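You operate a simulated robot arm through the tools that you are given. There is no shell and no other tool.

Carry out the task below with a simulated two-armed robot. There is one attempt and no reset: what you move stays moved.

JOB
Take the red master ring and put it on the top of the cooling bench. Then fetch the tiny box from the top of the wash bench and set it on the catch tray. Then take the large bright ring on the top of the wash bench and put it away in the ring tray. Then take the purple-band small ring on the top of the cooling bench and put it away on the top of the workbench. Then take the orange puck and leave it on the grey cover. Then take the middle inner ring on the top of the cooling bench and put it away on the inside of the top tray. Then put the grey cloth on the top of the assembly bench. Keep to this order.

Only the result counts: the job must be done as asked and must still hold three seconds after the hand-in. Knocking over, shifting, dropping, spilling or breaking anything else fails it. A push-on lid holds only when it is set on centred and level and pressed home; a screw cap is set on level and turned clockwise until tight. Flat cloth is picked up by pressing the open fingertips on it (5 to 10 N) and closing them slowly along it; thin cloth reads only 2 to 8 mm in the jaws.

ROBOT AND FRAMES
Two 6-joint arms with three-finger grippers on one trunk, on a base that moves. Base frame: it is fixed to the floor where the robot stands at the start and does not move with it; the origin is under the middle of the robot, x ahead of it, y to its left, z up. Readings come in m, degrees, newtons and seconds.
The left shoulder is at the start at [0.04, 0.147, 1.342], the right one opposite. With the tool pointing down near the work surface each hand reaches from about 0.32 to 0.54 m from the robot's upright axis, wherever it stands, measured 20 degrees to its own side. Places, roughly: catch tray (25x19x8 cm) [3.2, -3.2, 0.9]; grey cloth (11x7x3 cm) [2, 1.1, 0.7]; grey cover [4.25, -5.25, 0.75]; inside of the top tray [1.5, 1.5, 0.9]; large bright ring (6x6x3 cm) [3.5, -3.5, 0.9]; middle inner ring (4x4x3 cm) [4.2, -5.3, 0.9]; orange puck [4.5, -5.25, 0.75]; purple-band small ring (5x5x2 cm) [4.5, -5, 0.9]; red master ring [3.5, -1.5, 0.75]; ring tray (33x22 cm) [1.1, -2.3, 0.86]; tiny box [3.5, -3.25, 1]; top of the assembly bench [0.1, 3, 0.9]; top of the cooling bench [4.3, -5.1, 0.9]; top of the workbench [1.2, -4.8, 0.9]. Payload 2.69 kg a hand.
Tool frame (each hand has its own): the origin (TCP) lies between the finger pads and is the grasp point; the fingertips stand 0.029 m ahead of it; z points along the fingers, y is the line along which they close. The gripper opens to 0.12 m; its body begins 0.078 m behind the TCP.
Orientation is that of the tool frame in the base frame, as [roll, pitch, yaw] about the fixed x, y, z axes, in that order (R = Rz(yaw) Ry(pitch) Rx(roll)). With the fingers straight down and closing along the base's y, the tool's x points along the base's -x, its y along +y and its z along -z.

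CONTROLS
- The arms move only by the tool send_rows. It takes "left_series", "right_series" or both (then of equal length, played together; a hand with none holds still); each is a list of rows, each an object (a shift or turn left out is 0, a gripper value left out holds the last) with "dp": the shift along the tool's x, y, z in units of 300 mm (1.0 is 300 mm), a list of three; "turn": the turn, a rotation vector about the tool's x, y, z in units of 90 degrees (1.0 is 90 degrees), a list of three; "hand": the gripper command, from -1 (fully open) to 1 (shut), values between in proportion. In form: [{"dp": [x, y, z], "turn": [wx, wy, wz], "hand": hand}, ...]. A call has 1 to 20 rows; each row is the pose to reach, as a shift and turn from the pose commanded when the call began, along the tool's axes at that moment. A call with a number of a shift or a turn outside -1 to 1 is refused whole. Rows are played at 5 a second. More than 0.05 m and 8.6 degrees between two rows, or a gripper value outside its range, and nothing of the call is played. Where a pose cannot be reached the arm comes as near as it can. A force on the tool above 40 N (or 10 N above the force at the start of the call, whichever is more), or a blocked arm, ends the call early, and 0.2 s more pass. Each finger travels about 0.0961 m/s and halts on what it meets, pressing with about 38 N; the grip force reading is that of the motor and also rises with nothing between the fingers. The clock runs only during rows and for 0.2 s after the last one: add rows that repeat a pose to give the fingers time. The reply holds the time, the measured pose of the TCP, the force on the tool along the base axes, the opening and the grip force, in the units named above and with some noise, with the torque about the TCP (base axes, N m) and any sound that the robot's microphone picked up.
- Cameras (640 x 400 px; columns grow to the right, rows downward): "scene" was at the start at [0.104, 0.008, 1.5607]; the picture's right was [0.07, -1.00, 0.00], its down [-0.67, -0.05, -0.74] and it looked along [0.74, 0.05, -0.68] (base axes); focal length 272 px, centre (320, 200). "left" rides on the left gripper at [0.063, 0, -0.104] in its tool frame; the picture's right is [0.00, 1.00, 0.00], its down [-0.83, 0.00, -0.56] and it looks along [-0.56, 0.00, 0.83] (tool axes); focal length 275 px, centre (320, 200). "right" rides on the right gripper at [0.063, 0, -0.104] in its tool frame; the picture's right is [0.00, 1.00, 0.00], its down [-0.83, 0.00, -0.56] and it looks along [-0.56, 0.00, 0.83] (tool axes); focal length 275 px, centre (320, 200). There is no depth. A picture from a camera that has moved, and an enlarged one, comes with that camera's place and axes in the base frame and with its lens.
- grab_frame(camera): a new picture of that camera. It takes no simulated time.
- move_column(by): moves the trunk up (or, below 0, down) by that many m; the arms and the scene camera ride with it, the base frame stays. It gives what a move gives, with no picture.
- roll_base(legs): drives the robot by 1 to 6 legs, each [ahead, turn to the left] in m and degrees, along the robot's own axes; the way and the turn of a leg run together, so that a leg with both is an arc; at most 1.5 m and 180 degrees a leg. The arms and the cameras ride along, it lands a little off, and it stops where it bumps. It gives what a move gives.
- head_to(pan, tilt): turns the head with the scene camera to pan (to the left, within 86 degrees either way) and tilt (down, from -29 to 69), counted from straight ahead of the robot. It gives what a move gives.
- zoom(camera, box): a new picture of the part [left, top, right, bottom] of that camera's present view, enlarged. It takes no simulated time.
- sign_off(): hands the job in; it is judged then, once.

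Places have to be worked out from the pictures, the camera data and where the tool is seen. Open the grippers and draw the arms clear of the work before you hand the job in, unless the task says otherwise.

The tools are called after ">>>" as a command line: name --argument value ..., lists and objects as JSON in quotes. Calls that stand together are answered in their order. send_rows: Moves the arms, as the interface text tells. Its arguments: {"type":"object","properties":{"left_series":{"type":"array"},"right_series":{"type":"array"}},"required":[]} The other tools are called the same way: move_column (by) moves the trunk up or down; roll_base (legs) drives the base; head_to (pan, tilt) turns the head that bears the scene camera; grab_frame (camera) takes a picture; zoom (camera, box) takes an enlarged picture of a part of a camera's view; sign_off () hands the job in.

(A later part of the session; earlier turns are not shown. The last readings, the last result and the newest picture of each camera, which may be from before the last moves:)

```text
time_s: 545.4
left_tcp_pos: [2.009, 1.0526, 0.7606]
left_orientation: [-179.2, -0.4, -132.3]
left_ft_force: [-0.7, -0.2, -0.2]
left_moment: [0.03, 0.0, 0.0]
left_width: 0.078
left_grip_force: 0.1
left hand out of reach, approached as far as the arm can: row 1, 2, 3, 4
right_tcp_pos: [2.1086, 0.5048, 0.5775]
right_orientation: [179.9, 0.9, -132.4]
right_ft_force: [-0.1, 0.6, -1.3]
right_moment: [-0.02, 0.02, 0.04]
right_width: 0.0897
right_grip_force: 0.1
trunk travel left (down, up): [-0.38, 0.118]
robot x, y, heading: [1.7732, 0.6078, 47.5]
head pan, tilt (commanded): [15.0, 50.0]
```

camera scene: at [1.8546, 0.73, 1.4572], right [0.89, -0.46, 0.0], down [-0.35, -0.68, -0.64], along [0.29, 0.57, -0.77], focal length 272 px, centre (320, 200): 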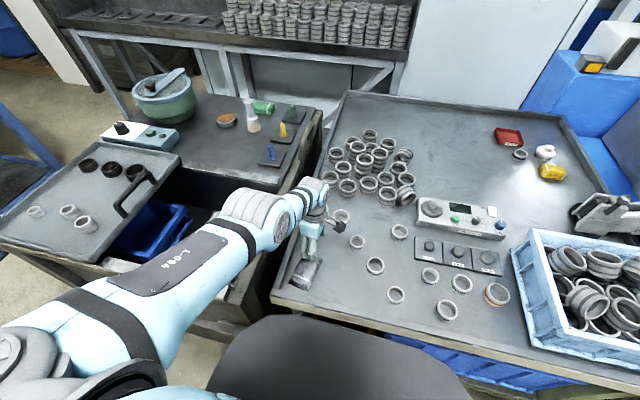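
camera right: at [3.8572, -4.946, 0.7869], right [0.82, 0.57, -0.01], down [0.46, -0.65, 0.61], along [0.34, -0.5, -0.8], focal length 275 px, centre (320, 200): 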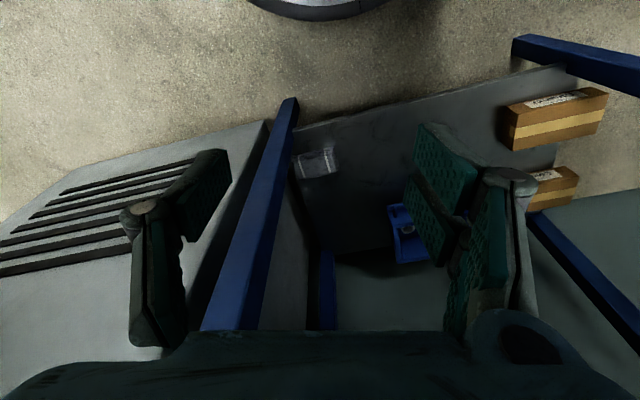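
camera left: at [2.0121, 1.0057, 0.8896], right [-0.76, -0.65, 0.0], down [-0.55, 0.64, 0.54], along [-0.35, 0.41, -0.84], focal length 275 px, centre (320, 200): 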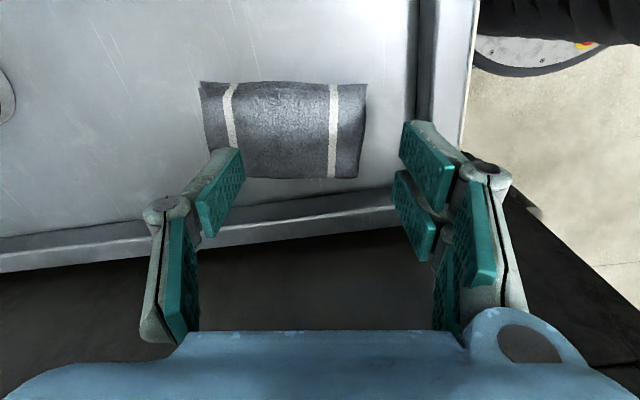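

The left arm is in an awkward configuration here, so I switch to the right arm for the cloth: I raise the trunk, back off 0.3 m, let the left arm hang and bring the right arm up.

>>> move_column --by 0.117

>>> roll_base --legs '[[-0.35, 0]]'

>>> send_rows --right_series '[{"dp": [-0.08, 0.03, -0.065], "hand": -0.3}, {"dp": [-0.16, 0.06, -0.13], "hand": -0.3}, {"dp": [-0.24, 0.09, -0.2], "hand": -0.3}, {"dp": [-0.32, 0.12, -0.27], "hand": -0.3}, {"dp": [-0.4, 0.15, -0.34], "hand": -0.3}, {"dp": [-0.48, 0.18, -0.41], "hand": -0.3}, {"dp": [-0.56, 0.22, -0.48], "hand": -0.3}, {"dp": [-0.64, 0.26, -0.55], "hand": -0.3}, {"dp": [-0.72, 0.3, -0.6], "hand": -0.3}, {"dp": [-0.77, 0.32, -0.62], "hand": -0.3}, {"dp": [-0.77, 0.32, -0.62], "hand": -0.3}]'

```text
time_s: 546.9
left_tcp_pos: [2.0094, 1.0538, 0.8793]
left_orientation: [-179.2, -0.3, -132.3]
left_ft_force: [-0.5, -0.7, 0.4]
left_moment: [-0.02, 0.0, 0.01]
left_width: 0.0778
left_grip_force: 0.1
right_tcp_pos: [2.1091, 0.5031, 0.6948]
right_orientation: [180.0, 0.9, -132.4]
right_ft_force: [-0.7, -0.3, 0.0]
right_moment: [0.01, -0.02, -0.01]
right_width: 0.0902
right_grip_force: 0.2
trunk travel left (down, up): [-0.497, 0.001]
robot x, y, heading: [1.772, 0.609, 47.7]
head pan, tilt (commanded): [15.0, 50.0]
```

```text
time_s: 549.2
left_tcp_pos: [1.7771, 0.7966, 0.8769]
left_orientation: [-179.2, -0.4, -132.4]
left_ft_force: [-0.3, -1.3, -0.6]
left_moment: [-0.04, -0.01, 0.0]
left_width: 0.0781
left_grip_force: 0.1
right_tcp_pos: [1.8762, 0.2469, 0.6942]
right_orientation: [179.8, 0.8, -132.5]
right_ft_force: [-0.2, 0.0, -0.1]
right_moment: [-0.04, -0.03, -0.04]
right_width: 0.0903
right_grip_force: 0.0
trunk travel left (down, up): [-0.497, 0.001]
robot x, y, heading: [1.5366, 0.349, 47.8]
head pan, tilt (commanded): [15.0, 50.0]
```

```text
time_s: 551.6
left_tcp_pos: [1.7765, 0.7953, 0.8776]
left_orientation: [-179.1, -0.3, -132.3]
left_ft_force: [0.6, -0.6, 0.5]
left_moment: [0.03, -0.03, -0.03]
left_width: 0.0781
left_grip_force: 0.0
right_tcp_pos: [1.9603, 0.4791, 0.8846]
right_orientation: [179.8, 0.9, -132.4]
right_ft_force: [-0.4, 0.0, 0.5]
right_moment: [-0.02, 0.02, -0.03]
right_width: 0.0781
right_grip_force: 0.1
trunk travel left (down, up): [-0.497, 0.001]
robot x, y, heading: [1.5388, 0.3483, 47.7]
head pan, tilt (commanded): [15.0, 50.0]
```

Right arm is up without trouble. Now I bring the left arm down to a hanging pose.

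>>> send_rows --left_series '[{"dp": [0.09, 0.05, 0.09]}, {"dp": [0.18, 0.1, 0.18]}, {"dp": [0.27, 0.16, 0.27]}, {"dp": [0.36, 0.21, 0.36]}, {"dp": [0.45, 0.27, 0.45]}, {"dp": [0.55, 0.33, 0.53]}, {"dp": [0.65, 0.39, 0.6]}, {"dp": [0.75, 0.45, 0.65]}, {"dp": [0.85, 0.52, 0.69]}, {"dp": [0.95, 0.58, 0.72]}, {"dp": [0.95, 0.58, 0.72]}]'

```text
time_s: 554.0
left_tcp_pos: [1.4576, 0.7032, 0.6511]
left_orientation: [-179.3, -0.4, -132.3]
left_ft_force: [0.4, 0.4, -0.1]
left_moment: [0.04, 0.01, -0.01]
left_width: 0.0782
left_grip_force: 0.1
left hand out of reach, approached as far as the arm can: row 1, 2, 3, 4, 5, 6, 7, 8, 9, 10, 11
right_tcp_pos: [1.9598, 0.4796, 0.8852]
right_orientation: [180.0, 0.9, -132.6]
right_ft_force: [-0.6, -0.2, -0.2]
right_moment: [-0.04, -0.02, 0.02]
right_width: 0.0783
right_grip_force: 0.0
trunk travel left (down, up): [-0.497, 0.001]
robot x, y, heading: [1.536, 0.348, 47.8]
head pan, tilt (commanded): [15.0, 50.0]
```

Left arm hangs. I raise the right hand a bit higher, then drive in and turn left toward the cloth.

>>> send_rows --right_series '[{"dp": [-0.09, 0.02, -0.09], "hand": -0.3}, {"dp": [-0.18, 0.05, -0.18], "hand": -0.3}, {"dp": [-0.27, 0.08, -0.27], "hand": -0.3}, {"dp": [-0.27, 0.08, -0.27], "hand": -0.3}]'

>>> roll_base --legs '[[0.34, 0], [0, 40]]'

>>> head_to --pan -25 --tilt 50

>>> grab_frame --camera "scene"

>>> grab_frame --camera "right"

```text
time_s: 555.0
left_tcp_pos: [1.4588, 0.7032, 0.6512]
left_orientation: [-179.1, -0.4, -132.2]
left_ft_force: [0.0, 0.1, -0.3]
left_moment: [0.01, -0.02, 0.04]
left_width: 0.0782
left_grip_force: 0.0
right_tcp_pos: [1.9947, 0.5529, 0.9711]
right_orientation: [180.0, 1.0, -132.5]
right_ft_force: [0.9, 0.9, 0.0]
right_moment: [0.01, 0.01, 0.02]
right_width: 0.0781
right_grip_force: 0.1
trunk travel left (down, up): [-0.497, 0.001]
robot x, y, heading: [1.5405, 0.3511, 47.6]
head pan, tilt (commanded): [15.0, 50.0]
```

```text
time_s: 559.0
left_tcp_pos: [1.4791, 0.8201, 0.6507]
left_orientation: [-179.3, -0.3, -92.4]
left_ft_force: [0.1, -0.3, 0.6]
left_moment: [-0.01, 0.0, -0.01]
left_width: 0.078
left_grip_force: 0.1
right_tcp_pos: [1.9871, 1.0498, 0.9699]
right_orientation: [179.9, 0.9, -92.7]
right_ft_force: [0.2, -0.7, -0.5]
right_moment: [0.01, -0.01, -0.02]
right_width: 0.078
right_grip_force: 0.0
trunk travel left (down, up): [-0.497, 0.001]
robot x, y, heading: [1.7646, 0.6009, 87.7]
head pan, tilt (commanded): [15.0, 50.0]
```

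```text
time_s: 560.1
left_tcp_pos: [1.4784, 0.8205, 0.6513]
left_orientation: [-179.2, -0.4, -92.5]
left_ft_force: [0.0, -0.1, -0.2]
left_moment: [0.03, 0.0, -0.03]
left_width: 0.078
left_grip_force: 0.2
right_tcp_pos: [1.9863, 1.0497, 0.9692]
right_orientation: [179.8, 0.8, -92.7]
right_ft_force: [-0.1, 0.1, 0.2]
right_moment: [-0.01, 0.01, -0.02]
right_width: 0.078
right_grip_force: 0.0
trunk travel left (down, up): [-0.497, 0.001]
robot x, y, heading: [1.7651, 0.6011, 87.7]
head pan, tilt (commanded): [-25.0, 50.0]
```

```text
taken
camera scene: at [1.8021, 0.6916, 1.5771], right [0.89, -0.46, 0.0], down [-0.35, -0.68, -0.64], along [0.3, 0.57, -0.77], focal length 272 px, centre (320, 200)
```

scene: 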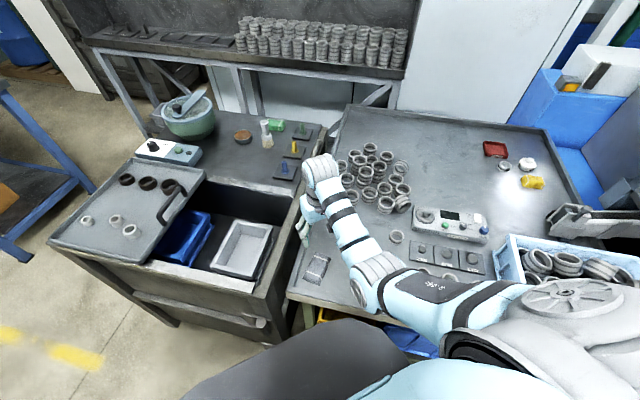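

```text
taken
camera right: at [1.9828, 0.9862, 1.0732], right [-1.0, 0.04, 0.0], down [0.04, 0.82, 0.57], along [0.02, 0.57, -0.82], focal length 275 px, centre (320, 200)
```

right: 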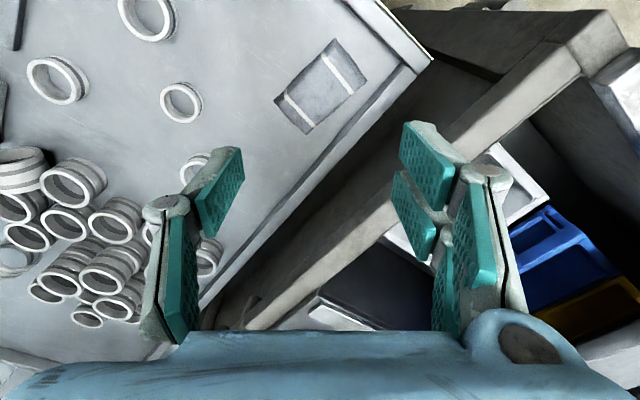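

The right hand is already above the cloth (centre ≈[1.985, 1.062]). I lower the trunk 17 cm and rotate the hand 41° so the fingers line up with the cloth's length.

>>> move_column --by -0.17

>>> send_rows --right_series '[{"dp": [-0.01, 0, 0], "turn": [0, 0, -0.08], "hand": -0.3}, {"dp": [-0.02, 0, 0], "turn": [0, 0, -0.16], "hand": -0.3}, {"dp": [-0.03, 0, 0], "turn": [0, 0, -0.24], "hand": -0.3}, {"dp": [-0.04, 0, 0], "turn": [0, 0, -0.32], "hand": -0.3}, {"dp": [-0.041, 0, 0], "turn": [0, 0, -0.4], "hand": -0.3}, {"dp": [-0.041, 0, 0], "turn": [0, 0, -0.456], "hand": -0.3}, {"dp": [-0.041, 0, 0], "turn": [0, 0, -0.456], "hand": -0.3}]'

>>> grab_frame --camera "right"

```text
time_s: 562.0
left_tcp_pos: [1.4766, 0.8209, 0.4805]
left_orientation: [-179.2, -0.5, -92.5]
left_ft_force: [0.6, -0.2, 0.0]
left_moment: [-0.03, -0.02, -0.03]
left_width: 0.078
left_grip_force: 0.1
right_tcp_pos: [1.986, 1.05, 0.7988]
right_orientation: [179.9, 0.9, -92.8]
right_ft_force: [0.2, 0.9, -1.0]
right_moment: [0.02, 0.01, 0.0]
right_width: 0.0779
right_grip_force: 0.0
trunk travel left (down, up): [-0.327, 0.171]
robot x, y, heading: [1.7654, 0.6006, 87.5]
head pan, tilt (commanded): [-25.0, 50.0]
```

```text
time_s: 563.6
left_tcp_pos: [1.4785, 0.8212, 0.4807]
left_orientation: [-179.3, -0.5, -92.5]
left_ft_force: [0.2, -0.3, -0.2]
left_moment: [0.0, 0.02, 0.02]
left_width: 0.0779
left_grip_force: 0.0
right_tcp_pos: [1.9852, 1.0605, 0.7987]
right_orientation: [-179.4, 0.7, -51.5]
right_ft_force: [-0.6, -0.2, 0.4]
right_moment: [-0.04, -0.02, 0.0]
right_width: 0.078
right_grip_force: 0.1
trunk travel left (down, up): [-0.327, 0.171]
robot x, y, heading: [1.7647, 0.6006, 87.4]
head pan, tilt (commanded): [-25.0, 50.0]
```

```text
taken
camera right: at [2.0253, 1.0123, 0.9035], right [-0.78, -0.63, -0.01], down [-0.52, 0.64, 0.57], along [-0.35, 0.45, -0.82], focal length 275 px, centre (320, 200)
```

right: 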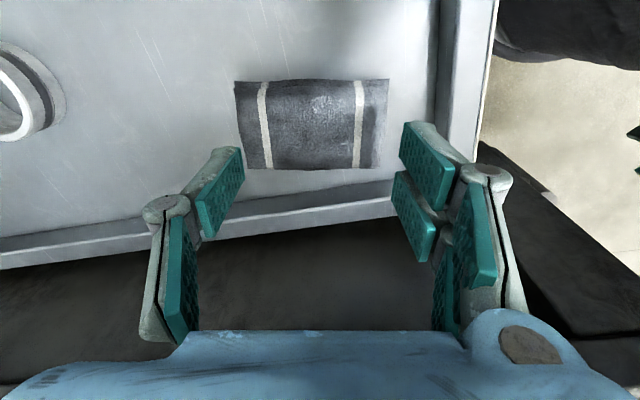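

Centred within 6 mm and aligned. I descend to just above the cloth.

>>> send_rows --right_series '[{"dp": [0, -0.01, 0.05], "hand": -0.3}, {"dp": [0, -0.019, 0.1], "hand": -0.3}, {"dp": [0, -0.019, 0.14], "hand": -0.3}, {"dp": [0, -0.019, 0.14], "hand": -0.3}]'

>>> send_rows --right_series '[{"dp": [0, 0, 0.01], "hand": -0.3}, {"dp": [0, 0, 0.02], "hand": -0.3}, {"dp": [0, 0, 0.02], "hand": -0.3}]'

```text
time_s: 564.6
left_tcp_pos: [1.4775, 0.8207, 0.4812]
left_orientation: [-179.2, -0.3, -92.4]
left_ft_force: [0.2, 0.1, 1.0]
left_moment: [0.02, 0.01, -0.01]
left_width: 0.0779
left_grip_force: 0.1
right_tcp_pos: [1.9905, 1.065, 0.7575]
right_orientation: [-179.5, 0.8, -51.5]
right_ft_force: [0.3, -1.0, 0.8]
right_moment: [0.02, -0.03, 0.0]
right_width: 0.0779
right_grip_force: 0.1
trunk travel left (down, up): [-0.327, 0.171]
robot x, y, heading: [1.7677, 0.6011, 87.7]
head pan, tilt (commanded): [-25.0, 50.0]
```

```text
time_s: 565.4
left_tcp_pos: [1.4774, 0.82, 0.48]
left_orientation: [-179.2, -0.4, -92.5]
left_ft_force: [-0.7, -1.0, -0.1]
left_moment: [0.0, 0.01, -0.02]
left_width: 0.078
left_grip_force: 0.1
right_tcp_pos: [1.993, 1.0654, 0.7508]
right_orientation: [-179.4, 0.7, -51.5]
right_ft_force: [-0.7, -0.9, 0.2]
right_moment: [0.01, -0.01, 0.02]
right_width: 0.0782
right_grip_force: 0.1
trunk travel left (down, up): [-0.327, 0.171]
robot x, y, heading: [1.7702, 0.5997, 87.8]
head pan, tilt (commanded): [-25.0, 50.0]
```

>>> send_rows --right_series '[{"dp": [0, 0, 0.007], "hand": -0.3}, {"dp": [0, 0, 0.014], "hand": -0.3}, {"dp": [0, 0, 0.014], "hand": -0.3}]'

>>> send_rows --right_series '[{"dp": [0, 0, 0.007], "hand": -0.3}, {"dp": [0, 0, 0.01], "hand": -0.3}, {"dp": [0, 0, 0.01], "hand": -0.3}]'

```text
time_s: 566.2
left_tcp_pos: [1.4783, 0.8198, 0.481]
left_orientation: [-179.1, -0.3, -92.5]
left_ft_force: [0.1, -0.5, -0.8]
left_moment: [0.01, -0.01, 0.01]
left_width: 0.0781
left_grip_force: 0.1
right_tcp_pos: [1.9915, 1.0647, 0.7494]
right_orientation: [-179.4, 0.9, -51.6]
right_ft_force: [0.7, 1.4, 5.6]
right_moment: [-0.15, 0.17, -0.05]
right_width: 0.079
right_grip_force: 1.0
trunk travel left (down, up): [-0.327, 0.171]
robot x, y, heading: [1.765, 0.5983, 87.5]
head pan, tilt (commanded): [-25.0, 50.0]
```

```text
time_s: 567.0
left_tcp_pos: [1.4774, 0.8201, 0.4816]
left_orientation: [-179.1, -0.2, -92.5]
left_ft_force: [-0.1, 0.0, -0.5]
left_moment: [0.0, 0.02, 0.01]
left_width: 0.078
left_grip_force: 0.0
right_tcp_pos: [1.9902, 1.0634, 0.7472]
right_orientation: [-179.2, 0.9, -51.5]
right_ft_force: [-3.0, 3.1, 18.3]
right_moment: [-0.29, 0.39, -0.07]
right_width: 0.079
right_grip_force: 0.5
trunk travel left (down, up): [-0.327, 0.171]
robot x, y, heading: [1.7617, 0.603, 87.6]
head pan, tilt (commanded): [-25.0, 50.0]
```

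First contact at 0.7494 (5.6 N), now 18 N — slightly too much. I back off ~2 mm and begin closing slowly.

>>> send_rows --right_series '[{"dp": [0, 0, -0.006], "hand": -0.3}, {"dp": [0, 0, -0.006], "hand": -0.3}]'

```text
time_s: 567.6
left_tcp_pos: [1.4769, 0.8199, 0.4816]
left_orientation: [-179.2, -0.2, -92.4]
left_ft_force: [0.2, -0.2, -0.3]
left_moment: [-0.02, -0.03, -0.02]
left_width: 0.0779
left_grip_force: 0.1
right_tcp_pos: [1.993, 1.0641, 0.7483]
right_orientation: [-179.1, 0.9, -51.6]
right_ft_force: [-0.6, 5.4, 12.4]
right_moment: [-0.24, 0.48, -0.22]
right_width: 0.0778
right_grip_force: 0.3
trunk travel left (down, up): [-0.327, 0.171]
robot x, y, heading: [1.7639, 0.6012, 87.8]
head pan, tilt (commanded): [-25.0, 50.0]
```

>>> send_rows --right_series '[{"dp": [0, 0, -0.005], "hand": -0.28}, {"dp": [0, 0, -0.006], "hand": -0.2}, {"dp": [0, 0, -0.008], "hand": -0.12}, {"dp": [0, 0, -0.008], "hand": -0.12}]'

>>> grab_frame --camera "right"

```text
time_s: 568.6
left_tcp_pos: [1.478, 0.8198, 0.4807]
left_orientation: [-179.1, -0.1, -92.5]
left_ft_force: [0.3, -0.6, 0.4]
left_moment: [0.01, 0.03, -0.01]
left_width: 0.0781
left_grip_force: 0.1
right_tcp_pos: [1.9914, 1.0663, 0.7496]
right_orientation: [-179.4, 0.8, -51.6]
right_ft_force: [-0.6, -5.2, 10.2]
right_moment: [-0.5, 0.28, 0.09]
right_width: 0.0724
right_grip_force: 3.5
trunk travel left (down, up): [-0.327, 0.171]
robot x, y, heading: [1.7661, 0.6013, 87.3]
head pan, tilt (commanded): [-25.0, 50.0]
```

```text
taken
camera right: at [2.0297, 1.0156, 0.8535], right [-0.78, -0.62, -0.01], down [-0.52, 0.64, 0.57], along [-0.35, 0.45, -0.82], focal length 275 px, centre (320, 200)
```

right: 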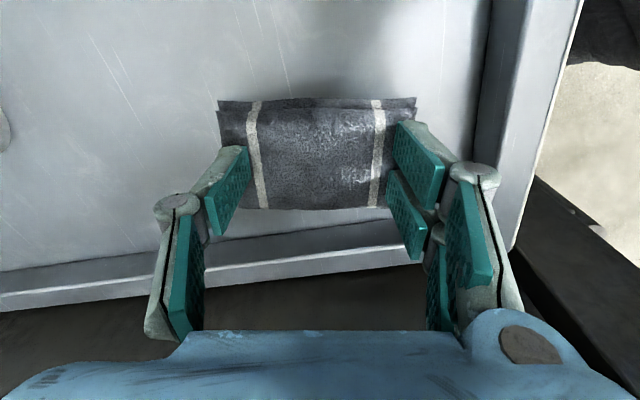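

The tips hold the cloth's ends at 10 N and it's starting to follow. I continue closing slowly while compensating height.

>>> send_rows --right_series '[{"dp": [0, 0, -0.002], "hand": -0.06}, {"dp": [0, 0, -0.003], "hand": 0.0}, {"dp": [0, 0, -0.004], "hand": 0.06}, {"dp": [0, 0, -0.004], "hand": 0.1}, {"dp": [0, 0, -0.004], "hand": 0.1}]'

>>> grab_frame --camera "right"

```text
time_s: 569.8
left_tcp_pos: [1.4767, 0.8195, 0.4817]
left_orientation: [-179.0, -0.3, -92.5]
left_ft_force: [0.6, -0.3, 0.2]
left_moment: [0.03, -0.01, 0.01]
left_width: 0.0781
left_grip_force: 0.0
right_tcp_pos: [1.9914, 1.0656, 0.7512]
right_orientation: [-179.4, 0.9, -51.6]
right_ft_force: [-5.0, -0.8, 13.9]
right_moment: [-0.45, 0.41, -0.1]
right_width: 0.0594
right_grip_force: 3.8
trunk travel left (down, up): [-0.327, 0.171]
robot x, y, heading: [1.7623, 0.6022, 87.6]
head pan, tilt (commanded): [-25.0, 50.0]
```

```text
taken
camera right: at [2.0289, 1.0157, 0.855], right [-0.78, -0.62, -0.01], down [-0.52, 0.64, 0.57], along [-0.35, 0.45, -0.82], focal length 275 px, centre (320, 200)
```

right: 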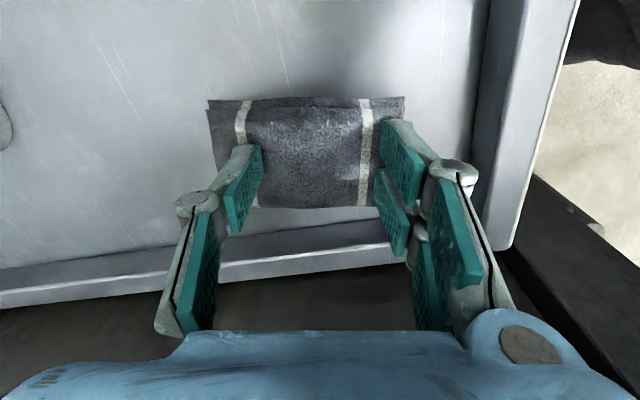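

>>> send_rows --right_series '[{"dp": [0, 0, -0.002], "hand": 0.16}, {"dp": [0, 0, -0.004], "hand": 0.22}, {"dp": [0, 0, -0.006], "hand": 0.28}, {"dp": [0, 0, -0.008], "hand": 0.34}, {"dp": [0, 0, -0.008], "hand": 0.34}]'

>>> grab_frame --camera "right"

```text
time_s: 571.0
left_tcp_pos: [1.4777, 0.8206, 0.4805]
left_orientation: [-179.2, -0.3, -92.5]
left_ft_force: [-0.1, 0.7, -0.3]
left_moment: [-0.01, 0.01, -0.01]
left_width: 0.0778
left_grip_force: 0.2
right_tcp_pos: [1.9896, 1.0642, 0.7522]
right_orientation: [-179.4, 0.7, -51.5]
right_ft_force: [-1.9, -2.9, 8.5]
right_moment: [-0.26, 0.18, -0.03]
right_width: 0.0427
right_grip_force: 2.4
trunk travel left (down, up): [-0.327, 0.171]
robot x, y, heading: [1.7634, 0.6001, 87.7]
head pan, tilt (commanded): [-25.0, 50.0]
```

```text
taken
camera right: at [2.0297, 1.0154, 0.8565], right [-0.78, -0.62, -0.01], down [-0.52, 0.64, 0.57], along [-0.35, 0.45, -0.82], focal length 275 px, centre (320, 200)
```

right: 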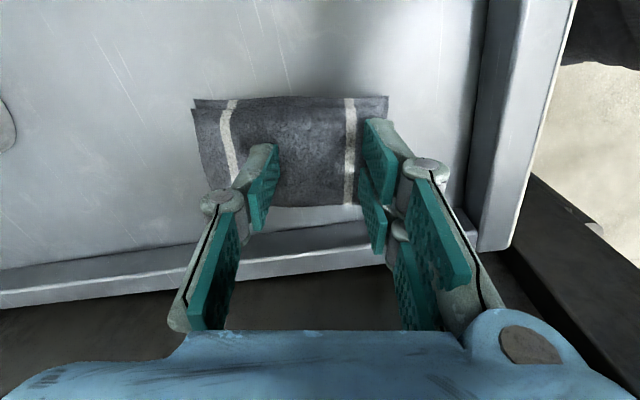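

>>> send_rows --right_series '[{"dp": [0, 0, -0.001], "hand": 0.4}, {"dp": [0, 0, -0.002], "hand": 0.46}, {"dp": [0, 0, -0.003], "hand": 0.52}, {"dp": [0, 0, -0.004], "hand": 0.58}, {"dp": [0, 0, -0.005], "hand": 0.64}, {"dp": [0, 0, -0.005], "hand": 0.64}]'

>>> grab_frame --camera "right"

```text
time_s: 572.4
left_tcp_pos: [1.4775, 0.8224, 0.4811]
left_orientation: [-179.2, -0.4, -92.5]
left_ft_force: [1.1, -0.5, -0.4]
left_moment: [0.0, -0.02, 0.01]
left_width: 0.0783
left_grip_force: 0.2
right_tcp_pos: [1.991, 1.0657, 0.7534]
right_orientation: [-179.4, 0.7, -51.6]
right_ft_force: [-0.4, -0.3, -0.6]
right_moment: [-0.02, 0.02, 0.02]
right_width: 0.0215
right_grip_force: 0.1
trunk travel left (down, up): [-0.327, 0.171]
robot x, y, heading: [1.7654, 0.6002, 87.5]
head pan, tilt (commanded): [-25.0, 50.0]
```

```text
taken
camera right: at [2.0297, 1.017, 0.8578], right [-0.78, -0.62, -0.01], down [-0.52, 0.64, 0.57], along [-0.35, 0.45, -0.82], focal length 275 px, centre (320, 200)
```

right: 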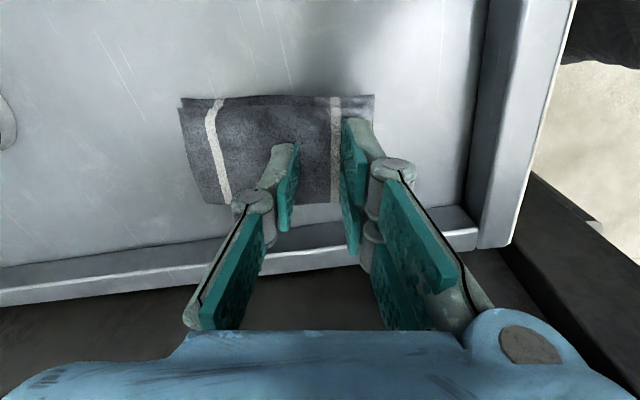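

The load was entirely on the two-finger side, so the single finger just slid. I lift, reopen, re-centre (cloth is now 24 mm toward the single finger) and tilt the hand ~3° so both sides press.

>>> send_rows --right_series '[{"dp": [0, 0, -0.04], "hand": 0.3}, {"dp": [0, -0.03, -0.06], "hand": 0.0}, {"dp": [0, -0.06, -0.06], "turn": [-0.018, 0, 0], "hand": -0.3}, {"dp": [0, -0.08, -0.06], "turn": [-0.035, 0, 0], "hand": -0.3}, {"dp": [0, -0.08, -0.06], "turn": [-0.035, 0, 0], "hand": -0.3}]'

>>> grab_frame --camera "right"

```text
time_s: 573.6
left_tcp_pos: [1.4769, 0.8203, 0.4805]
left_orientation: [-179.1, -0.3, -92.5]
left_ft_force: [-0.1, -0.5, -0.5]
left_moment: [-0.03, 0.02, -0.02]
left_width: 0.078
left_grip_force: 0.0
right_tcp_pos: [2.0111, 1.0813, 0.7723]
right_orientation: [177.4, 0.8, -51.6]
right_ft_force: [0.4, 1.0, -0.7]
right_moment: [0.0, -0.01, 0.0]
right_width: 0.078
right_grip_force: 0.2
trunk travel left (down, up): [-0.327, 0.171]
robot x, y, heading: [1.7638, 0.6021, 87.5]
head pan, tilt (commanded): [-25.0, 50.0]
```

```text
taken
camera right: at [2.0538, 1.0354, 0.8763], right [-0.78, -0.62, 0.05], down [-0.49, 0.66, 0.57], along [-0.38, 0.42, -0.82], focal length 275 px, centre (320, 200)
```

right: 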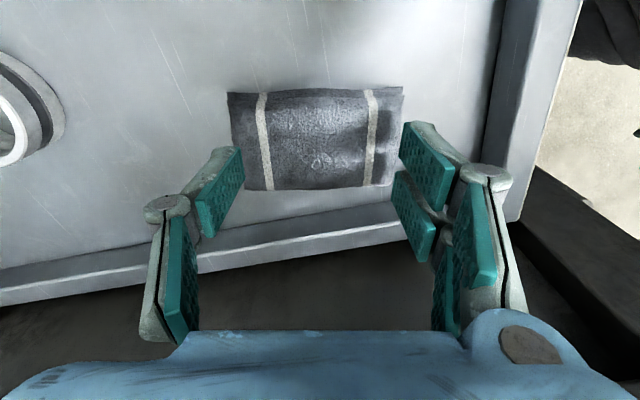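

>>> send_rows --right_series '[{"dp": [0, 0, 0.03], "hand": -0.12}, {"dp": [0, 0, 0.055], "hand": -0.12}, {"dp": [0, 0, 0.065], "hand": -0.12}, {"dp": [0, 0, 0.065], "hand": -0.12}]'

>>> send_rows --right_series '[{"dp": [0, 0, 0.006], "hand": -0.12}, {"dp": [0, 0, 0.006], "hand": -0.12}]'

```text
time_s: 574.6
left_tcp_pos: [1.4775, 0.8206, 0.4817]
left_orientation: [-179.2, -0.5, -92.5]
left_ft_force: [0.3, 0.6, -0.1]
left_moment: [-0.01, -0.01, 0.03]
left_width: 0.0782
left_grip_force: 0.1
right_tcp_pos: [2.0095, 1.0801, 0.7525]
right_orientation: [177.4, 0.8, -51.5]
right_ft_force: [-0.2, 0.1, 1.1]
right_moment: [0.0, -0.03, -0.02]
right_width: 0.0673
right_grip_force: 0.0
trunk travel left (down, up): [-0.327, 0.171]
robot x, y, heading: [1.7665, 0.5969, 87.4]
head pan, tilt (commanded): [-25.0, 50.0]
```

```text
time_s: 575.2
left_tcp_pos: [1.4776, 0.8192, 0.4814]
left_orientation: [-179.2, -0.2, -92.5]
left_ft_force: [-0.3, 0.4, 1.2]
left_moment: [0.01, -0.04, 0.01]
left_width: 0.0783
left_grip_force: 0.1
right_tcp_pos: [2.0093, 1.0801, 0.7513]
right_orientation: [177.6, 0.8, -51.6]
right_ft_force: [0.7, -0.3, 4.2]
right_moment: [0.07, -0.17, -0.03]
right_width: 0.0681
right_grip_force: 0.1
trunk travel left (down, up): [-0.327, 0.171]
robot x, y, heading: [1.7653, 0.6007, 87.5]
head pan, tilt (commanded): [-25.0, 50.0]
```

Now only the single finger presses; I halve the tilt and press a little more to balance both sides.

>>> send_rows --right_series '[{"dp": [0, 0, 0.0], "turn": [0.009, 0, 0], "hand": -0.12}, {"dp": [0, 0, 0.003], "turn": [0.016, 0, 0], "hand": -0.12}, {"dp": [0, 0, 0.003], "turn": [0.016, 0, 0], "hand": -0.12}]'

```text
time_s: 576.0
left_tcp_pos: [1.4777, 0.8206, 0.4814]
left_orientation: [-179.3, -0.3, -92.6]
left_ft_force: [1.7, 0.2, -0.4]
left_moment: [0.0, -0.03, 0.02]
left_width: 0.0779
left_grip_force: 0.1
right_tcp_pos: [2.0088, 1.0808, 0.7498]
right_orientation: [179.0, 0.7, -51.5]
right_ft_force: [0.1, -0.3, 3.3]
right_moment: [0.06, -0.16, -0.02]
right_width: 0.0683
right_grip_force: 1.0
trunk travel left (down, up): [-0.327, 0.171]
robot x, y, heading: [1.7715, 0.6015, 87.6]
head pan, tilt (commanded): [-25.0, 50.0]
```

>>> send_rows --right_series '[{"dp": [0, 0, 0.005], "hand": -0.12}, {"dp": [0, 0, 0.005], "hand": -0.12}]'

```text
time_s: 576.6
left_tcp_pos: [1.4777, 0.82, 0.4806]
left_orientation: [-179.2, -0.1, -92.5]
left_ft_force: [0.5, -0.8, -0.4]
left_moment: [0.02, -0.02, -0.01]
left_width: 0.0781
left_grip_force: 0.0
right_tcp_pos: [2.0084, 1.0798, 0.7495]
right_orientation: [179.0, 0.8, -51.6]
right_ft_force: [3.3, 0.1, 15.8]
right_moment: [-0.08, -0.16, -0.12]
right_width: 0.0703
right_grip_force: 7.1
trunk travel left (down, up): [-0.327, 0.171]
robot x, y, heading: [1.7664, 0.5977, 87.7]
head pan, tilt (commanded): [-25.0, 50.0]
```

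Balanced now (15.8 N). I ease ~1 mm and close slowly in small increments.

>>> send_rows --right_series '[{"dp": [0, 0, -0.003], "hand": -0.1}, {"dp": [0, 0, -0.004], "hand": -0.07}, {"dp": [0, 0, -0.005], "hand": -0.04}, {"dp": [0, 0, -0.006], "hand": -0.01}, {"dp": [0, 0, -0.006], "hand": 0.02}, {"dp": [0, 0, -0.006], "hand": 0.05}]'

>>> grab_frame --camera "right"

```text
time_s: 578.0
left_tcp_pos: [1.4778, 0.82, 0.4812]
left_orientation: [-179.1, -0.3, -92.5]
left_ft_force: [0.2, -0.8, -0.1]
left_moment: [0.01, -0.01, -0.02]
left_width: 0.078
left_grip_force: 0.0
right_tcp_pos: [2.0096, 1.0798, 0.7505]
right_orientation: [179.0, 0.8, -51.6]
right_ft_force: [2.7, 5.0, 13.4]
right_moment: [0.35, -0.51, 0.08]
right_width: 0.063
right_grip_force: 4.4
trunk travel left (down, up): [-0.327, 0.171]
robot x, y, heading: [1.7606, 0.5971, 87.6]
head pan, tilt (commanded): [-25.0, 50.0]
```

```text
taken
camera right: at [2.0499, 1.0321, 0.8547], right [-0.78, -0.62, 0.02], down [-0.51, 0.65, 0.57], along [-0.37, 0.43, -0.82], focal length 275 px, centre (320, 200)
```

right: 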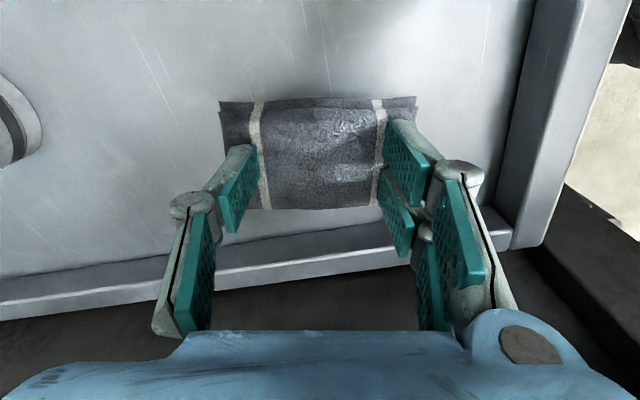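

The cloth begins to arch between the fingers. I continue closing slowly with a slight tilt correction.

>>> send_rows --right_series '[{"dp": [0, 0, -0.002], "turn": [0.006, 0, 0], "hand": 0.08}, {"dp": [0, 0, -0.002], "turn": [0.008, 0, 0], "hand": 0.11}, {"dp": [0, 0, -0.002], "turn": [0.008, 0, 0], "hand": 0.14}, {"dp": [0, 0, -0.002], "turn": [0.008, 0, 0], "hand": 0.17}, {"dp": [0, 0, -0.002], "turn": [0.008, 0, 0], "hand": 0.2}, {"dp": [0, 0, -0.002], "turn": [0.008, 0, 0], "hand": 0.23}]'

>>> grab_frame --camera "right"

```text
time_s: 579.4
left_tcp_pos: [1.4776, 0.8201, 0.4814]
left_orientation: [-179.2, -0.3, -92.6]
left_ft_force: [0.0, -0.2, -0.7]
left_moment: [-0.01, 0.02, -0.02]
left_width: 0.0777
left_grip_force: 0.1
right_tcp_pos: [2.0085, 1.0783, 0.7517]
right_orientation: [179.7, 0.8, -51.6]
right_ft_force: [0.3, 0.3, 10.7]
right_moment: [0.03, -0.17, -0.01]
right_width: 0.0474
right_grip_force: 0.9
trunk travel left (down, up): [-0.327, 0.171]
robot x, y, heading: [1.7623, 0.6022, 87.8]
head pan, tilt (commanded): [-25.0, 50.0]
```

```text
taken
camera right: at [2.0484, 1.0312, 0.8559], right [-0.78, -0.62, 0.01], down [-0.51, 0.65, 0.57], along [-0.36, 0.44, -0.82], focal length 275 px, centre (320, 200)
```

right: 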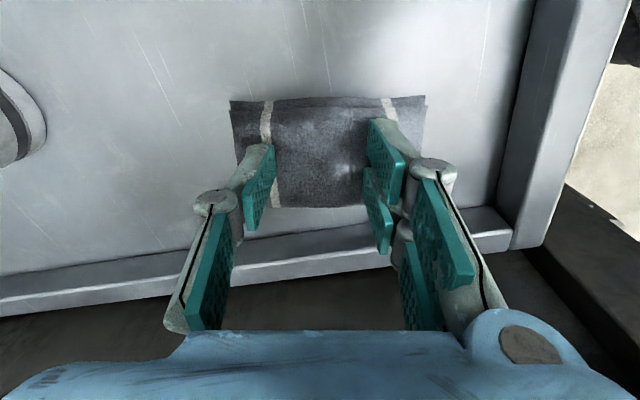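

>>> send_rows --right_series '[{"dp": [0, 0, 0.001], "hand": 0.27}, {"dp": [0, 0, 0.002], "hand": 0.31}, {"dp": [0, 0, 0.003], "hand": 0.35}, {"dp": [0, 0, 0.004], "hand": 0.39}, {"dp": [0, 0, 0.004], "hand": 0.43}, {"dp": [0, 0, 0.004], "hand": 0.43}]'

>>> grab_frame --camera "right"

```text
time_s: 580.8
left_tcp_pos: [1.4772, 0.8189, 0.4817]
left_orientation: [-179.1, -0.2, -92.5]
left_ft_force: [0.3, -0.2, -0.9]
left_moment: [0.01, -0.01, -0.01]
left_width: 0.0781
left_grip_force: 0.0
right_tcp_pos: [2.0078, 1.0791, 0.7508]
right_orientation: [179.8, 0.9, -51.6]
right_ft_force: [-1.0, 3.7, 24.2]
right_moment: [-0.06, -0.06, 0.01]
right_width: 0.0348
right_grip_force: 0.3
trunk travel left (down, up): [-0.327, 0.171]
robot x, y, heading: [1.7659, 0.6035, 87.7]
head pan, tilt (commanded): [-25.0, 50.0]
```

```text
taken
camera right: at [2.048, 1.0306, 0.8558], right [-0.78, -0.62, 0.0], down [-0.51, 0.64, 0.57], along [-0.36, 0.44, -0.82], focal length 275 px, centre (320, 200)
```

right: 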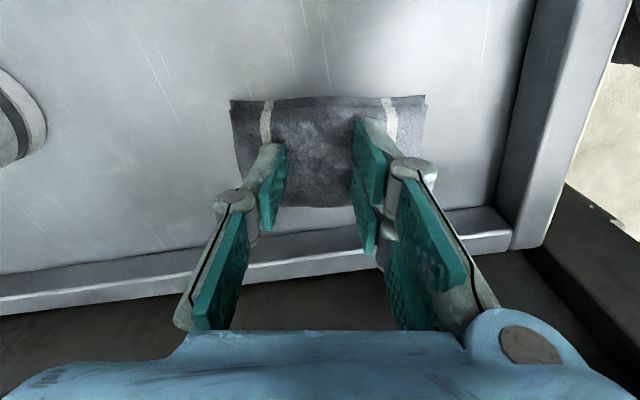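

>>> send_rows --right_series '[{"dp": [0, 0, -0.002], "hand": 0.48}, {"dp": [0, 0, -0.002], "hand": 0.53}, {"dp": [0, 0, -0.001], "hand": 0.58}, {"dp": [0, 0, 0.0], "hand": 0.64}, {"dp": [0, 0, 0.001], "hand": 0.7}, {"dp": [0, 0, 0.001], "hand": 0.7}]'

>>> grab_frame --camera "right"

```text
time_s: 582.2
left_tcp_pos: [1.4768, 0.8188, 0.4808]
left_orientation: [-179.1, -0.2, -92.5]
left_ft_force: [-0.1, 0.5, 0.5]
left_moment: [0.03, -0.01, 0.0]
left_width: 0.0777
left_grip_force: 0.1
right_tcp_pos: [2.0079, 1.0788, 0.7516]
right_orientation: [179.9, 0.8, -51.7]
right_ft_force: [-1.6, -1.1, 26.6]
right_moment: [-0.28, 0.05, -0.05]
right_width: 0.0169
right_grip_force: 0.0
trunk travel left (down, up): [-0.327, 0.171]
robot x, y, heading: [1.7654, 0.5982, 87.6]
head pan, tilt (commanded): [-25.0, 50.0]
```

```text
taken
camera right: at [2.0479, 1.0294, 0.8552], right [-0.78, -0.62, 0.0], down [-0.51, 0.64, 0.57], along [-0.36, 0.44, -0.82], focal length 275 px, centre (320, 200)
```

right: 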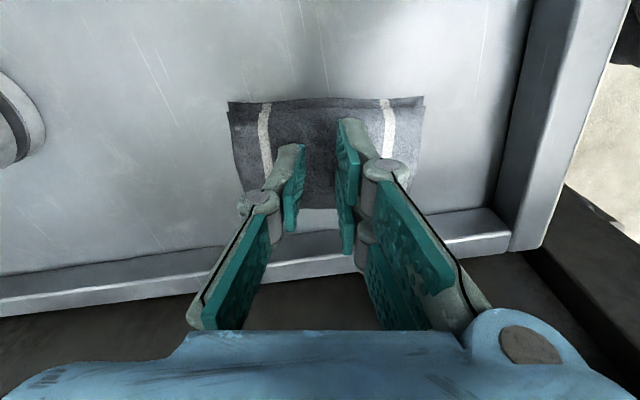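

Some gathering shows between the fingertips. I close fully.

>>> send_rows --right_series '[{"dp": [0, 0, 0.0], "hand": 0.76}, {"dp": [0, 0, 0.0], "hand": 0.82}, {"dp": [0, 0, 0.0], "hand": 0.88}, {"dp": [0, 0, 0.0], "hand": 0.94}, {"dp": [0, 0, 0.0], "hand": 1.0}, {"dp": [0, 0, 0.0], "hand": 1.0}, {"dp": [0, 0, 0.0], "hand": 1.0}]'

>>> grab_frame --camera "right"

```text
time_s: 583.8
left_tcp_pos: [1.4775, 0.8197, 0.4809]
left_orientation: [-179.1, -0.3, -92.4]
left_ft_force: [0.5, 0.0, -0.2]
left_moment: [0.02, 0.0, -0.02]
left_width: 0.0783
left_grip_force: 0.0
right_tcp_pos: [2.0086, 1.0802, 0.7494]
right_orientation: [179.7, 0.8, -51.5]
right_ft_force: [-1.9, -4.3, 8.6]
right_moment: [-0.19, 0.01, -0.05]
right_width: 0.0061
right_grip_force: 28.5
trunk travel left (down, up): [-0.327, 0.171]
robot x, y, heading: [1.7642, 0.5996, 87.7]
head pan, tilt (commanded): [-25.0, 50.0]
```

```text
taken
camera right: at [2.0486, 1.0307, 0.8537], right [-0.78, -0.62, 0.01], down [-0.51, 0.65, 0.57], along [-0.36, 0.44, -0.82], focal length 275 px, centre (320, 200)
```

right: 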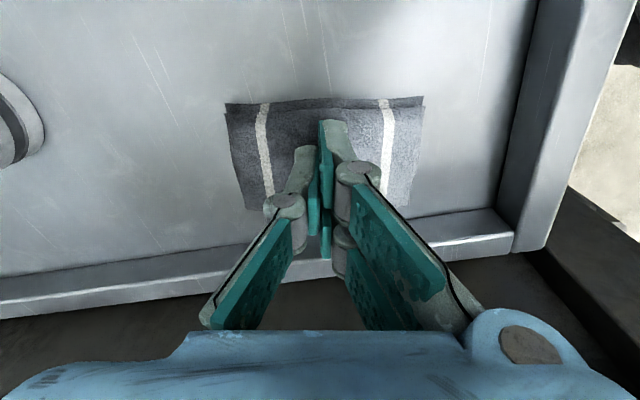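

The jaws read 6 mm with grip force — the cloth seems pinched. I lift slowly and check.

>>> send_rows --right_series '[{"dp": [0, 0, -0.02], "hand": 1.0}, {"dp": [0, 0, -0.05], "hand": 1.0}, {"dp": [0, 0, -0.09], "hand": 1.0}, {"dp": [0, 0, -0.13], "hand": 1.0}, {"dp": [0, 0, -0.16], "hand": 1.0}, {"dp": [0, 0, -0.16], "hand": 1.0}]'

>>> grab_frame --camera "right"

```text
time_s: 585.2
left_tcp_pos: [1.4779, 0.8206, 0.4801]
left_orientation: [-179.2, -0.4, -92.5]
left_ft_force: [-0.7, 0.6, -0.6]
left_moment: [0.02, 0.0, -0.01]
left_width: 0.0778
left_grip_force: 0.1
right_tcp_pos: [2.0097, 1.0799, 0.7969]
right_orientation: [179.5, 0.6, -51.5]
right_ft_force: [0.2, 0.3, 0.1]
right_moment: [0.0, 0.02, -0.04]
right_width: 0.0
right_grip_force: 28.5
trunk travel left (down, up): [-0.327, 0.171]
robot x, y, heading: [1.7641, 0.5994, 87.7]
head pan, tilt (commanded): [-25.0, 50.0]
```

```text
taken
camera right: at [2.05, 1.0311, 0.901], right [-0.78, -0.62, 0.01], down [-0.51, 0.65, 0.57], along [-0.36, 0.44, -0.82], focal length 275 px, centre (320, 200)
```

right: 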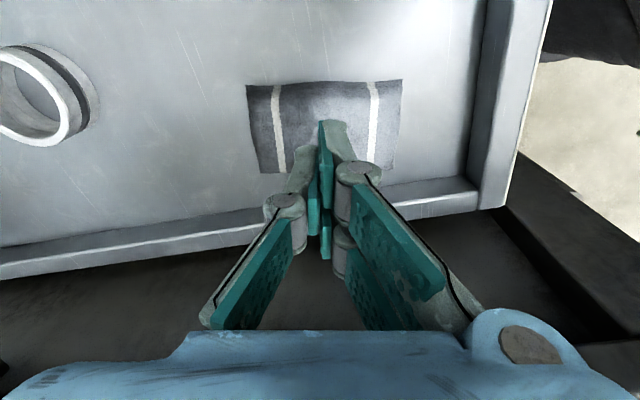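

It slipped off when lifting. I'll instead gather it from its two ends: open wide so the tips straddle the cloth's 11 cm length at table level, then close so it buckles up between the fingers.

>>> send_rows --right_series '[{"dp": [0, 0.012, 0], "hand": 0.4}, {"dp": [0, 0.012, 0], "hand": -0.2}, {"dp": [0, 0.012, 0], "hand": -0.7}, {"dp": [0, 0.012, 0.0], "hand": -1.0}, {"dp": [0, 0.012, 0.06], "hand": -1.0}, {"dp": [0, 0.012, 0.12], "hand": -1.0}, {"dp": [0, 0.012, 0.15], "hand": -1.0}, {"dp": [0, 0.012, 0.15], "hand": -1.0}]'

>>> grab_frame --camera "right"

```text
time_s: 587.0
left_tcp_pos: [1.4782, 0.8202, 0.481]
left_orientation: [-179.2, -0.4, -92.6]
left_ft_force: [-0.6, -1.0, -0.3]
left_moment: [0.01, -0.01, 0.0]
left_width: 0.0779
left_grip_force: 0.0
right_tcp_pos: [2.0047, 1.0779, 0.7524]
right_orientation: [179.6, 0.8, -51.6]
right_ft_force: [0.0, 0.5, 0.3]
right_moment: [0.0, 0.01, -0.01]
right_width: 0.1201
right_grip_force: 0.0
trunk travel left (down, up): [-0.327, 0.171]
robot x, y, heading: [1.7692, 0.6014, 87.8]
head pan, tilt (commanded): [-25.0, 50.0]
```

```text
taken
camera right: at [2.0453, 1.0299, 0.8559], right [-0.78, -0.62, 0.01], down [-0.51, 0.65, 0.57], along [-0.36, 0.44, -0.82], focal length 275 px, centre (320, 200)
```

right: 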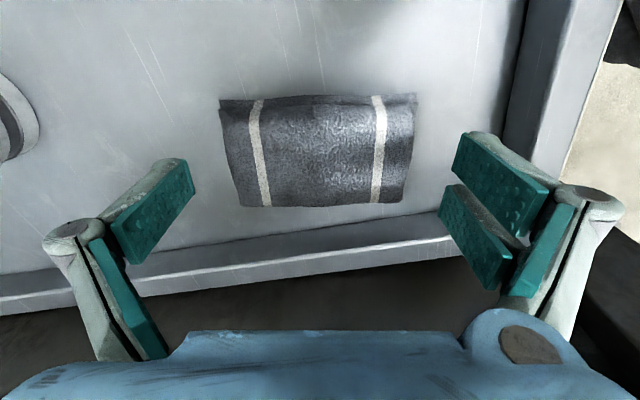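

Straddling nicely. I lower until the tips touch the table beside the cloth.

>>> send_rows --right_series '[{"dp": [0, 0.0, 0.02], "hand": -1.0}, {"dp": [0, 0.0, 0.04], "hand": -1.0}, {"dp": [0, 0.0, 0.04], "hand": -1.0}]'

>>> send_rows --right_series '[{"dp": [0, 0.0, 0.008], "hand": -1.0}, {"dp": [0, 0.0, 0.014], "hand": -1.0}, {"dp": [0, 0.0, 0.014], "hand": -1.0}]'

```text
time_s: 587.8
left_tcp_pos: [1.4779, 0.8201, 0.4808]
left_orientation: [-179.2, -0.5, -92.4]
left_ft_force: [0.9, 0.5, -0.4]
left_moment: [0.0, -0.02, -0.02]
left_width: 0.0777
left_grip_force: 0.1
right_tcp_pos: [2.005, 1.0778, 0.7397]
right_orientation: [179.6, 0.7, -51.6]
right_ft_force: [0.4, 0.1, 0.3]
right_moment: [-0.03, -0.04, 0.01]
right_width: 0.12
right_grip_force: 0.1
trunk travel left (down, up): [-0.327, 0.171]
robot x, y, heading: [1.7648, 0.6027, 87.7]
head pan, tilt (commanded): [-25.0, 50.0]
```

```text
time_s: 588.6
left_tcp_pos: [1.4782, 0.8205, 0.4807]
left_orientation: [-179.2, -0.4, -92.5]
left_ft_force: [0.9, 0.0, -0.1]
left_moment: [0.0, -0.04, 0.01]
left_width: 0.0777
left_grip_force: 0.1
right_tcp_pos: [2.005, 1.0783, 0.7364]
right_orientation: [179.6, 0.7, -51.5]
right_ft_force: [-0.2, 0.7, -0.9]
right_moment: [0.01, 0.0, -0.03]
right_width: 0.1199
right_grip_force: 0.1
trunk travel left (down, up): [-0.327, 0.171]
robot x, y, heading: [1.7623, 0.6002, 87.5]
head pan, tilt (commanded): [-25.0, 50.0]
```

>>> send_rows --right_series '[{"dp": [0, 0.0, 0.008], "hand": -1.0}, {"dp": [0, 0.0, 0.014], "hand": -1.0}, {"dp": [0, 0.0, 0.014], "hand": -1.0}]'

>>> send_rows --right_series '[{"dp": [0, 0.0, 0.008], "hand": -1.0}, {"dp": [0, 0.0, 0.012], "hand": -1.0}, {"dp": [0, 0.0, 0.012], "hand": -1.0}]'

```text
time_s: 589.4
left_tcp_pos: [1.4772, 0.8193, 0.4797]
left_orientation: [-179.2, -0.4, -92.5]
left_ft_force: [0.1, 0.0, -0.1]
left_moment: [0.01, 0.03, -0.03]
left_width: 0.0782
left_grip_force: 0.0
right_tcp_pos: [2.0064, 1.0773, 0.7317]
right_orientation: [179.6, 0.7, -51.7]
right_ft_force: [0.2, -0.1, -0.1]
right_moment: [0.0, 0.01, 0.0]
right_width: 0.1202
right_grip_force: 0.0
trunk travel left (down, up): [-0.327, 0.171]
robot x, y, heading: [1.7666, 0.6032, 87.6]
head pan, tilt (commanded): [-25.0, 50.0]
```

```text
time_s: 590.2
left_tcp_pos: [1.4775, 0.82, 0.4811]
left_orientation: [-179.2, -0.4, -92.5]
left_ft_force: [1.3, 0.6, 0.3]
left_moment: [0.0, -0.03, -0.02]
left_width: 0.078
left_grip_force: 0.2
right_tcp_pos: [2.0071, 1.0781, 0.7284]
right_orientation: [179.6, 0.8, -51.7]
right_ft_force: [0.2, 0.2, 0.6]
right_moment: [0.01, -0.01, 0.01]
right_width: 0.1198
right_grip_force: 0.1
trunk travel left (down, up): [-0.327, 0.171]
robot x, y, heading: [1.7646, 0.5989, 87.8]
head pan, tilt (commanded): [-25.0, 50.0]
```

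>>> send_rows --right_series '[{"dp": [0, 0.0, 0.007], "hand": -1.0}, {"dp": [0, 0.0, 0.012], "hand": -1.0}, {"dp": [0, 0.0, 0.012], "hand": -1.0}]'

>>> send_rows --right_series '[{"dp": [0, 0.0, 0.007], "hand": -1.0}, {"dp": [0, 0.0, 0.01], "hand": -1.0}, {"dp": [0, 0.0, 0.01], "hand": -1.0}]'

```text
time_s: 591.0
left_tcp_pos: [1.4776, 0.82, 0.4815]
left_orientation: [-179.1, -0.4, -92.5]
left_ft_force: [0.0, -0.4, -0.2]
left_moment: [0.0, 0.0, -0.01]
left_width: 0.0781
left_grip_force: 0.1
right_tcp_pos: [2.0063, 1.0782, 0.7256]
right_orientation: [179.5, 0.7, -51.6]
right_ft_force: [0.0, -0.1, 0.0]
right_moment: [-0.02, 0.01, -0.02]
right_width: 0.1202
right_grip_force: 0.1
trunk travel left (down, up): [-0.327, 0.171]
robot x, y, heading: [1.7647, 0.5992, 87.6]
head pan, tilt (commanded): [-25.0, 50.0]
```

```text
time_s: 591.8
left_tcp_pos: [1.478, 0.8198, 0.4814]
left_orientation: [-179.2, -0.4, -92.5]
left_ft_force: [-0.4, 0.0, -0.3]
left_moment: [0.0, -0.02, -0.03]
left_width: 0.0781
left_grip_force: 0.1
right_tcp_pos: [2.0051, 1.0783, 0.7218]
right_orientation: [179.7, 0.7, -51.6]
right_ft_force: [-0.5, 0.2, 0.7]
right_moment: [0.01, -0.01, -0.02]
right_width: 0.1198
right_grip_force: 0.0
trunk travel left (down, up): [-0.327, 0.171]
robot x, y, heading: [1.7648, 0.6009, 87.5]
head pan, tilt (commanded): [-25.0, 50.0]
```

No table contact yet at tips ≈0.693, so the cloth is actually ~3 cm thick — good, it can be gripped from its ends. I lower a bit more.

>>> send_rows --right_series '[{"dp": [0, 0.0, 0.007], "hand": -1.0}, {"dp": [0, 0.0, 0.01], "hand": -1.0}, {"dp": [0, 0.0, 0.01], "hand": -1.0}]'

>>> grab_frame --camera "right"

```text
time_s: 592.6
left_tcp_pos: [1.4774, 0.8205, 0.4819]
left_orientation: [-179.2, -0.4, -92.5]
left_ft_force: [-0.2, -0.2, 0.2]
left_moment: [0.0, 0.0, -0.03]
left_width: 0.0782
left_grip_force: 0.1
right_tcp_pos: [2.0044, 1.0771, 0.7195]
right_orientation: [179.6, 0.7, -51.6]
right_ft_force: [0.0, -0.1, -0.1]
right_moment: [0.0, 0.01, 0.02]
right_width: 0.1203
right_grip_force: 0.1
trunk travel left (down, up): [-0.327, 0.171]
robot x, y, heading: [1.761, 0.6001, 87.6]
head pan, tilt (commanded): [-25.0, 50.0]
```

```text
taken
camera right: at [2.0457, 1.0297, 0.8228], right [-0.78, -0.62, 0.01], down [-0.51, 0.65, 0.57], along [-0.36, 0.44, -0.82], focal length 275 px, centre (320, 200)
```

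right: 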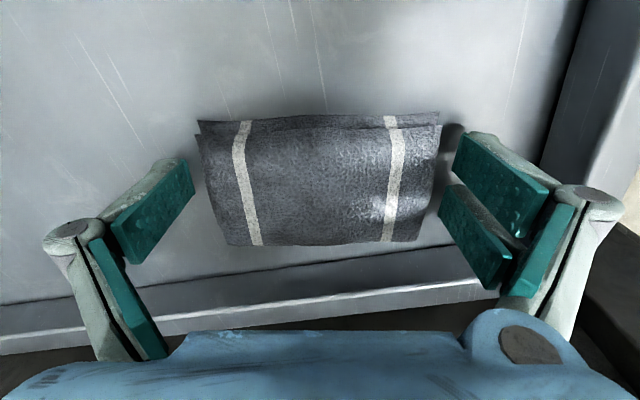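

The tips flank both ends of the cloth. I close slowly.

>>> send_rows --right_series '[{"hand": -0.9}, {"hand": -0.8}, {"hand": -0.7}, {"hand": -0.6}, {"hand": -0.5}, {"hand": -0.4}, {"hand": -0.3}]'

>>> grab_frame --camera "right"

```text
time_s: 594.2
left_tcp_pos: [1.4779, 0.821, 0.4812]
left_orientation: [-179.2, -0.2, -92.6]
left_ft_force: [0.5, -0.5, 0.2]
left_moment: [-0.02, 0.03, -0.01]
left_width: 0.0779
left_grip_force: 0.1
right_tcp_pos: [2.0048, 1.0766, 0.7202]
right_orientation: [179.6, 0.8, -51.6]
right_ft_force: [0.3, 0.7, 6.1]
right_moment: [0.04, 0.07, 0.08]
right_width: 0.1094
right_grip_force: 37.9
trunk travel left (down, up): [-0.327, 0.171]
robot x, y, heading: [1.7662, 0.6001, 87.3]
head pan, tilt (commanded): [-25.0, 50.0]
```

```text
taken
camera right: at [2.0456, 1.0295, 0.8233], right [-0.78, -0.62, 0.01], down [-0.51, 0.65, 0.57], along [-0.36, 0.44, -0.82], focal length 275 px, centre (320, 200)
```

right: 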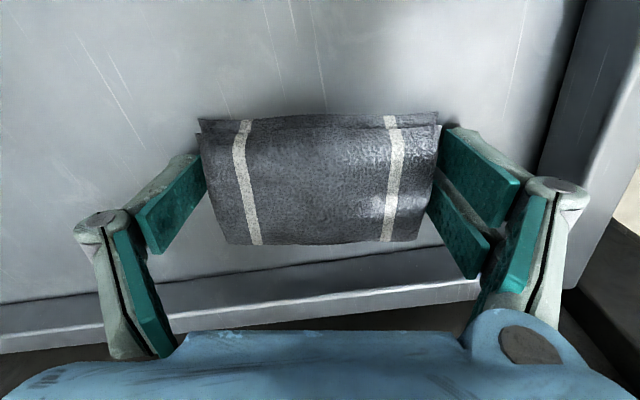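

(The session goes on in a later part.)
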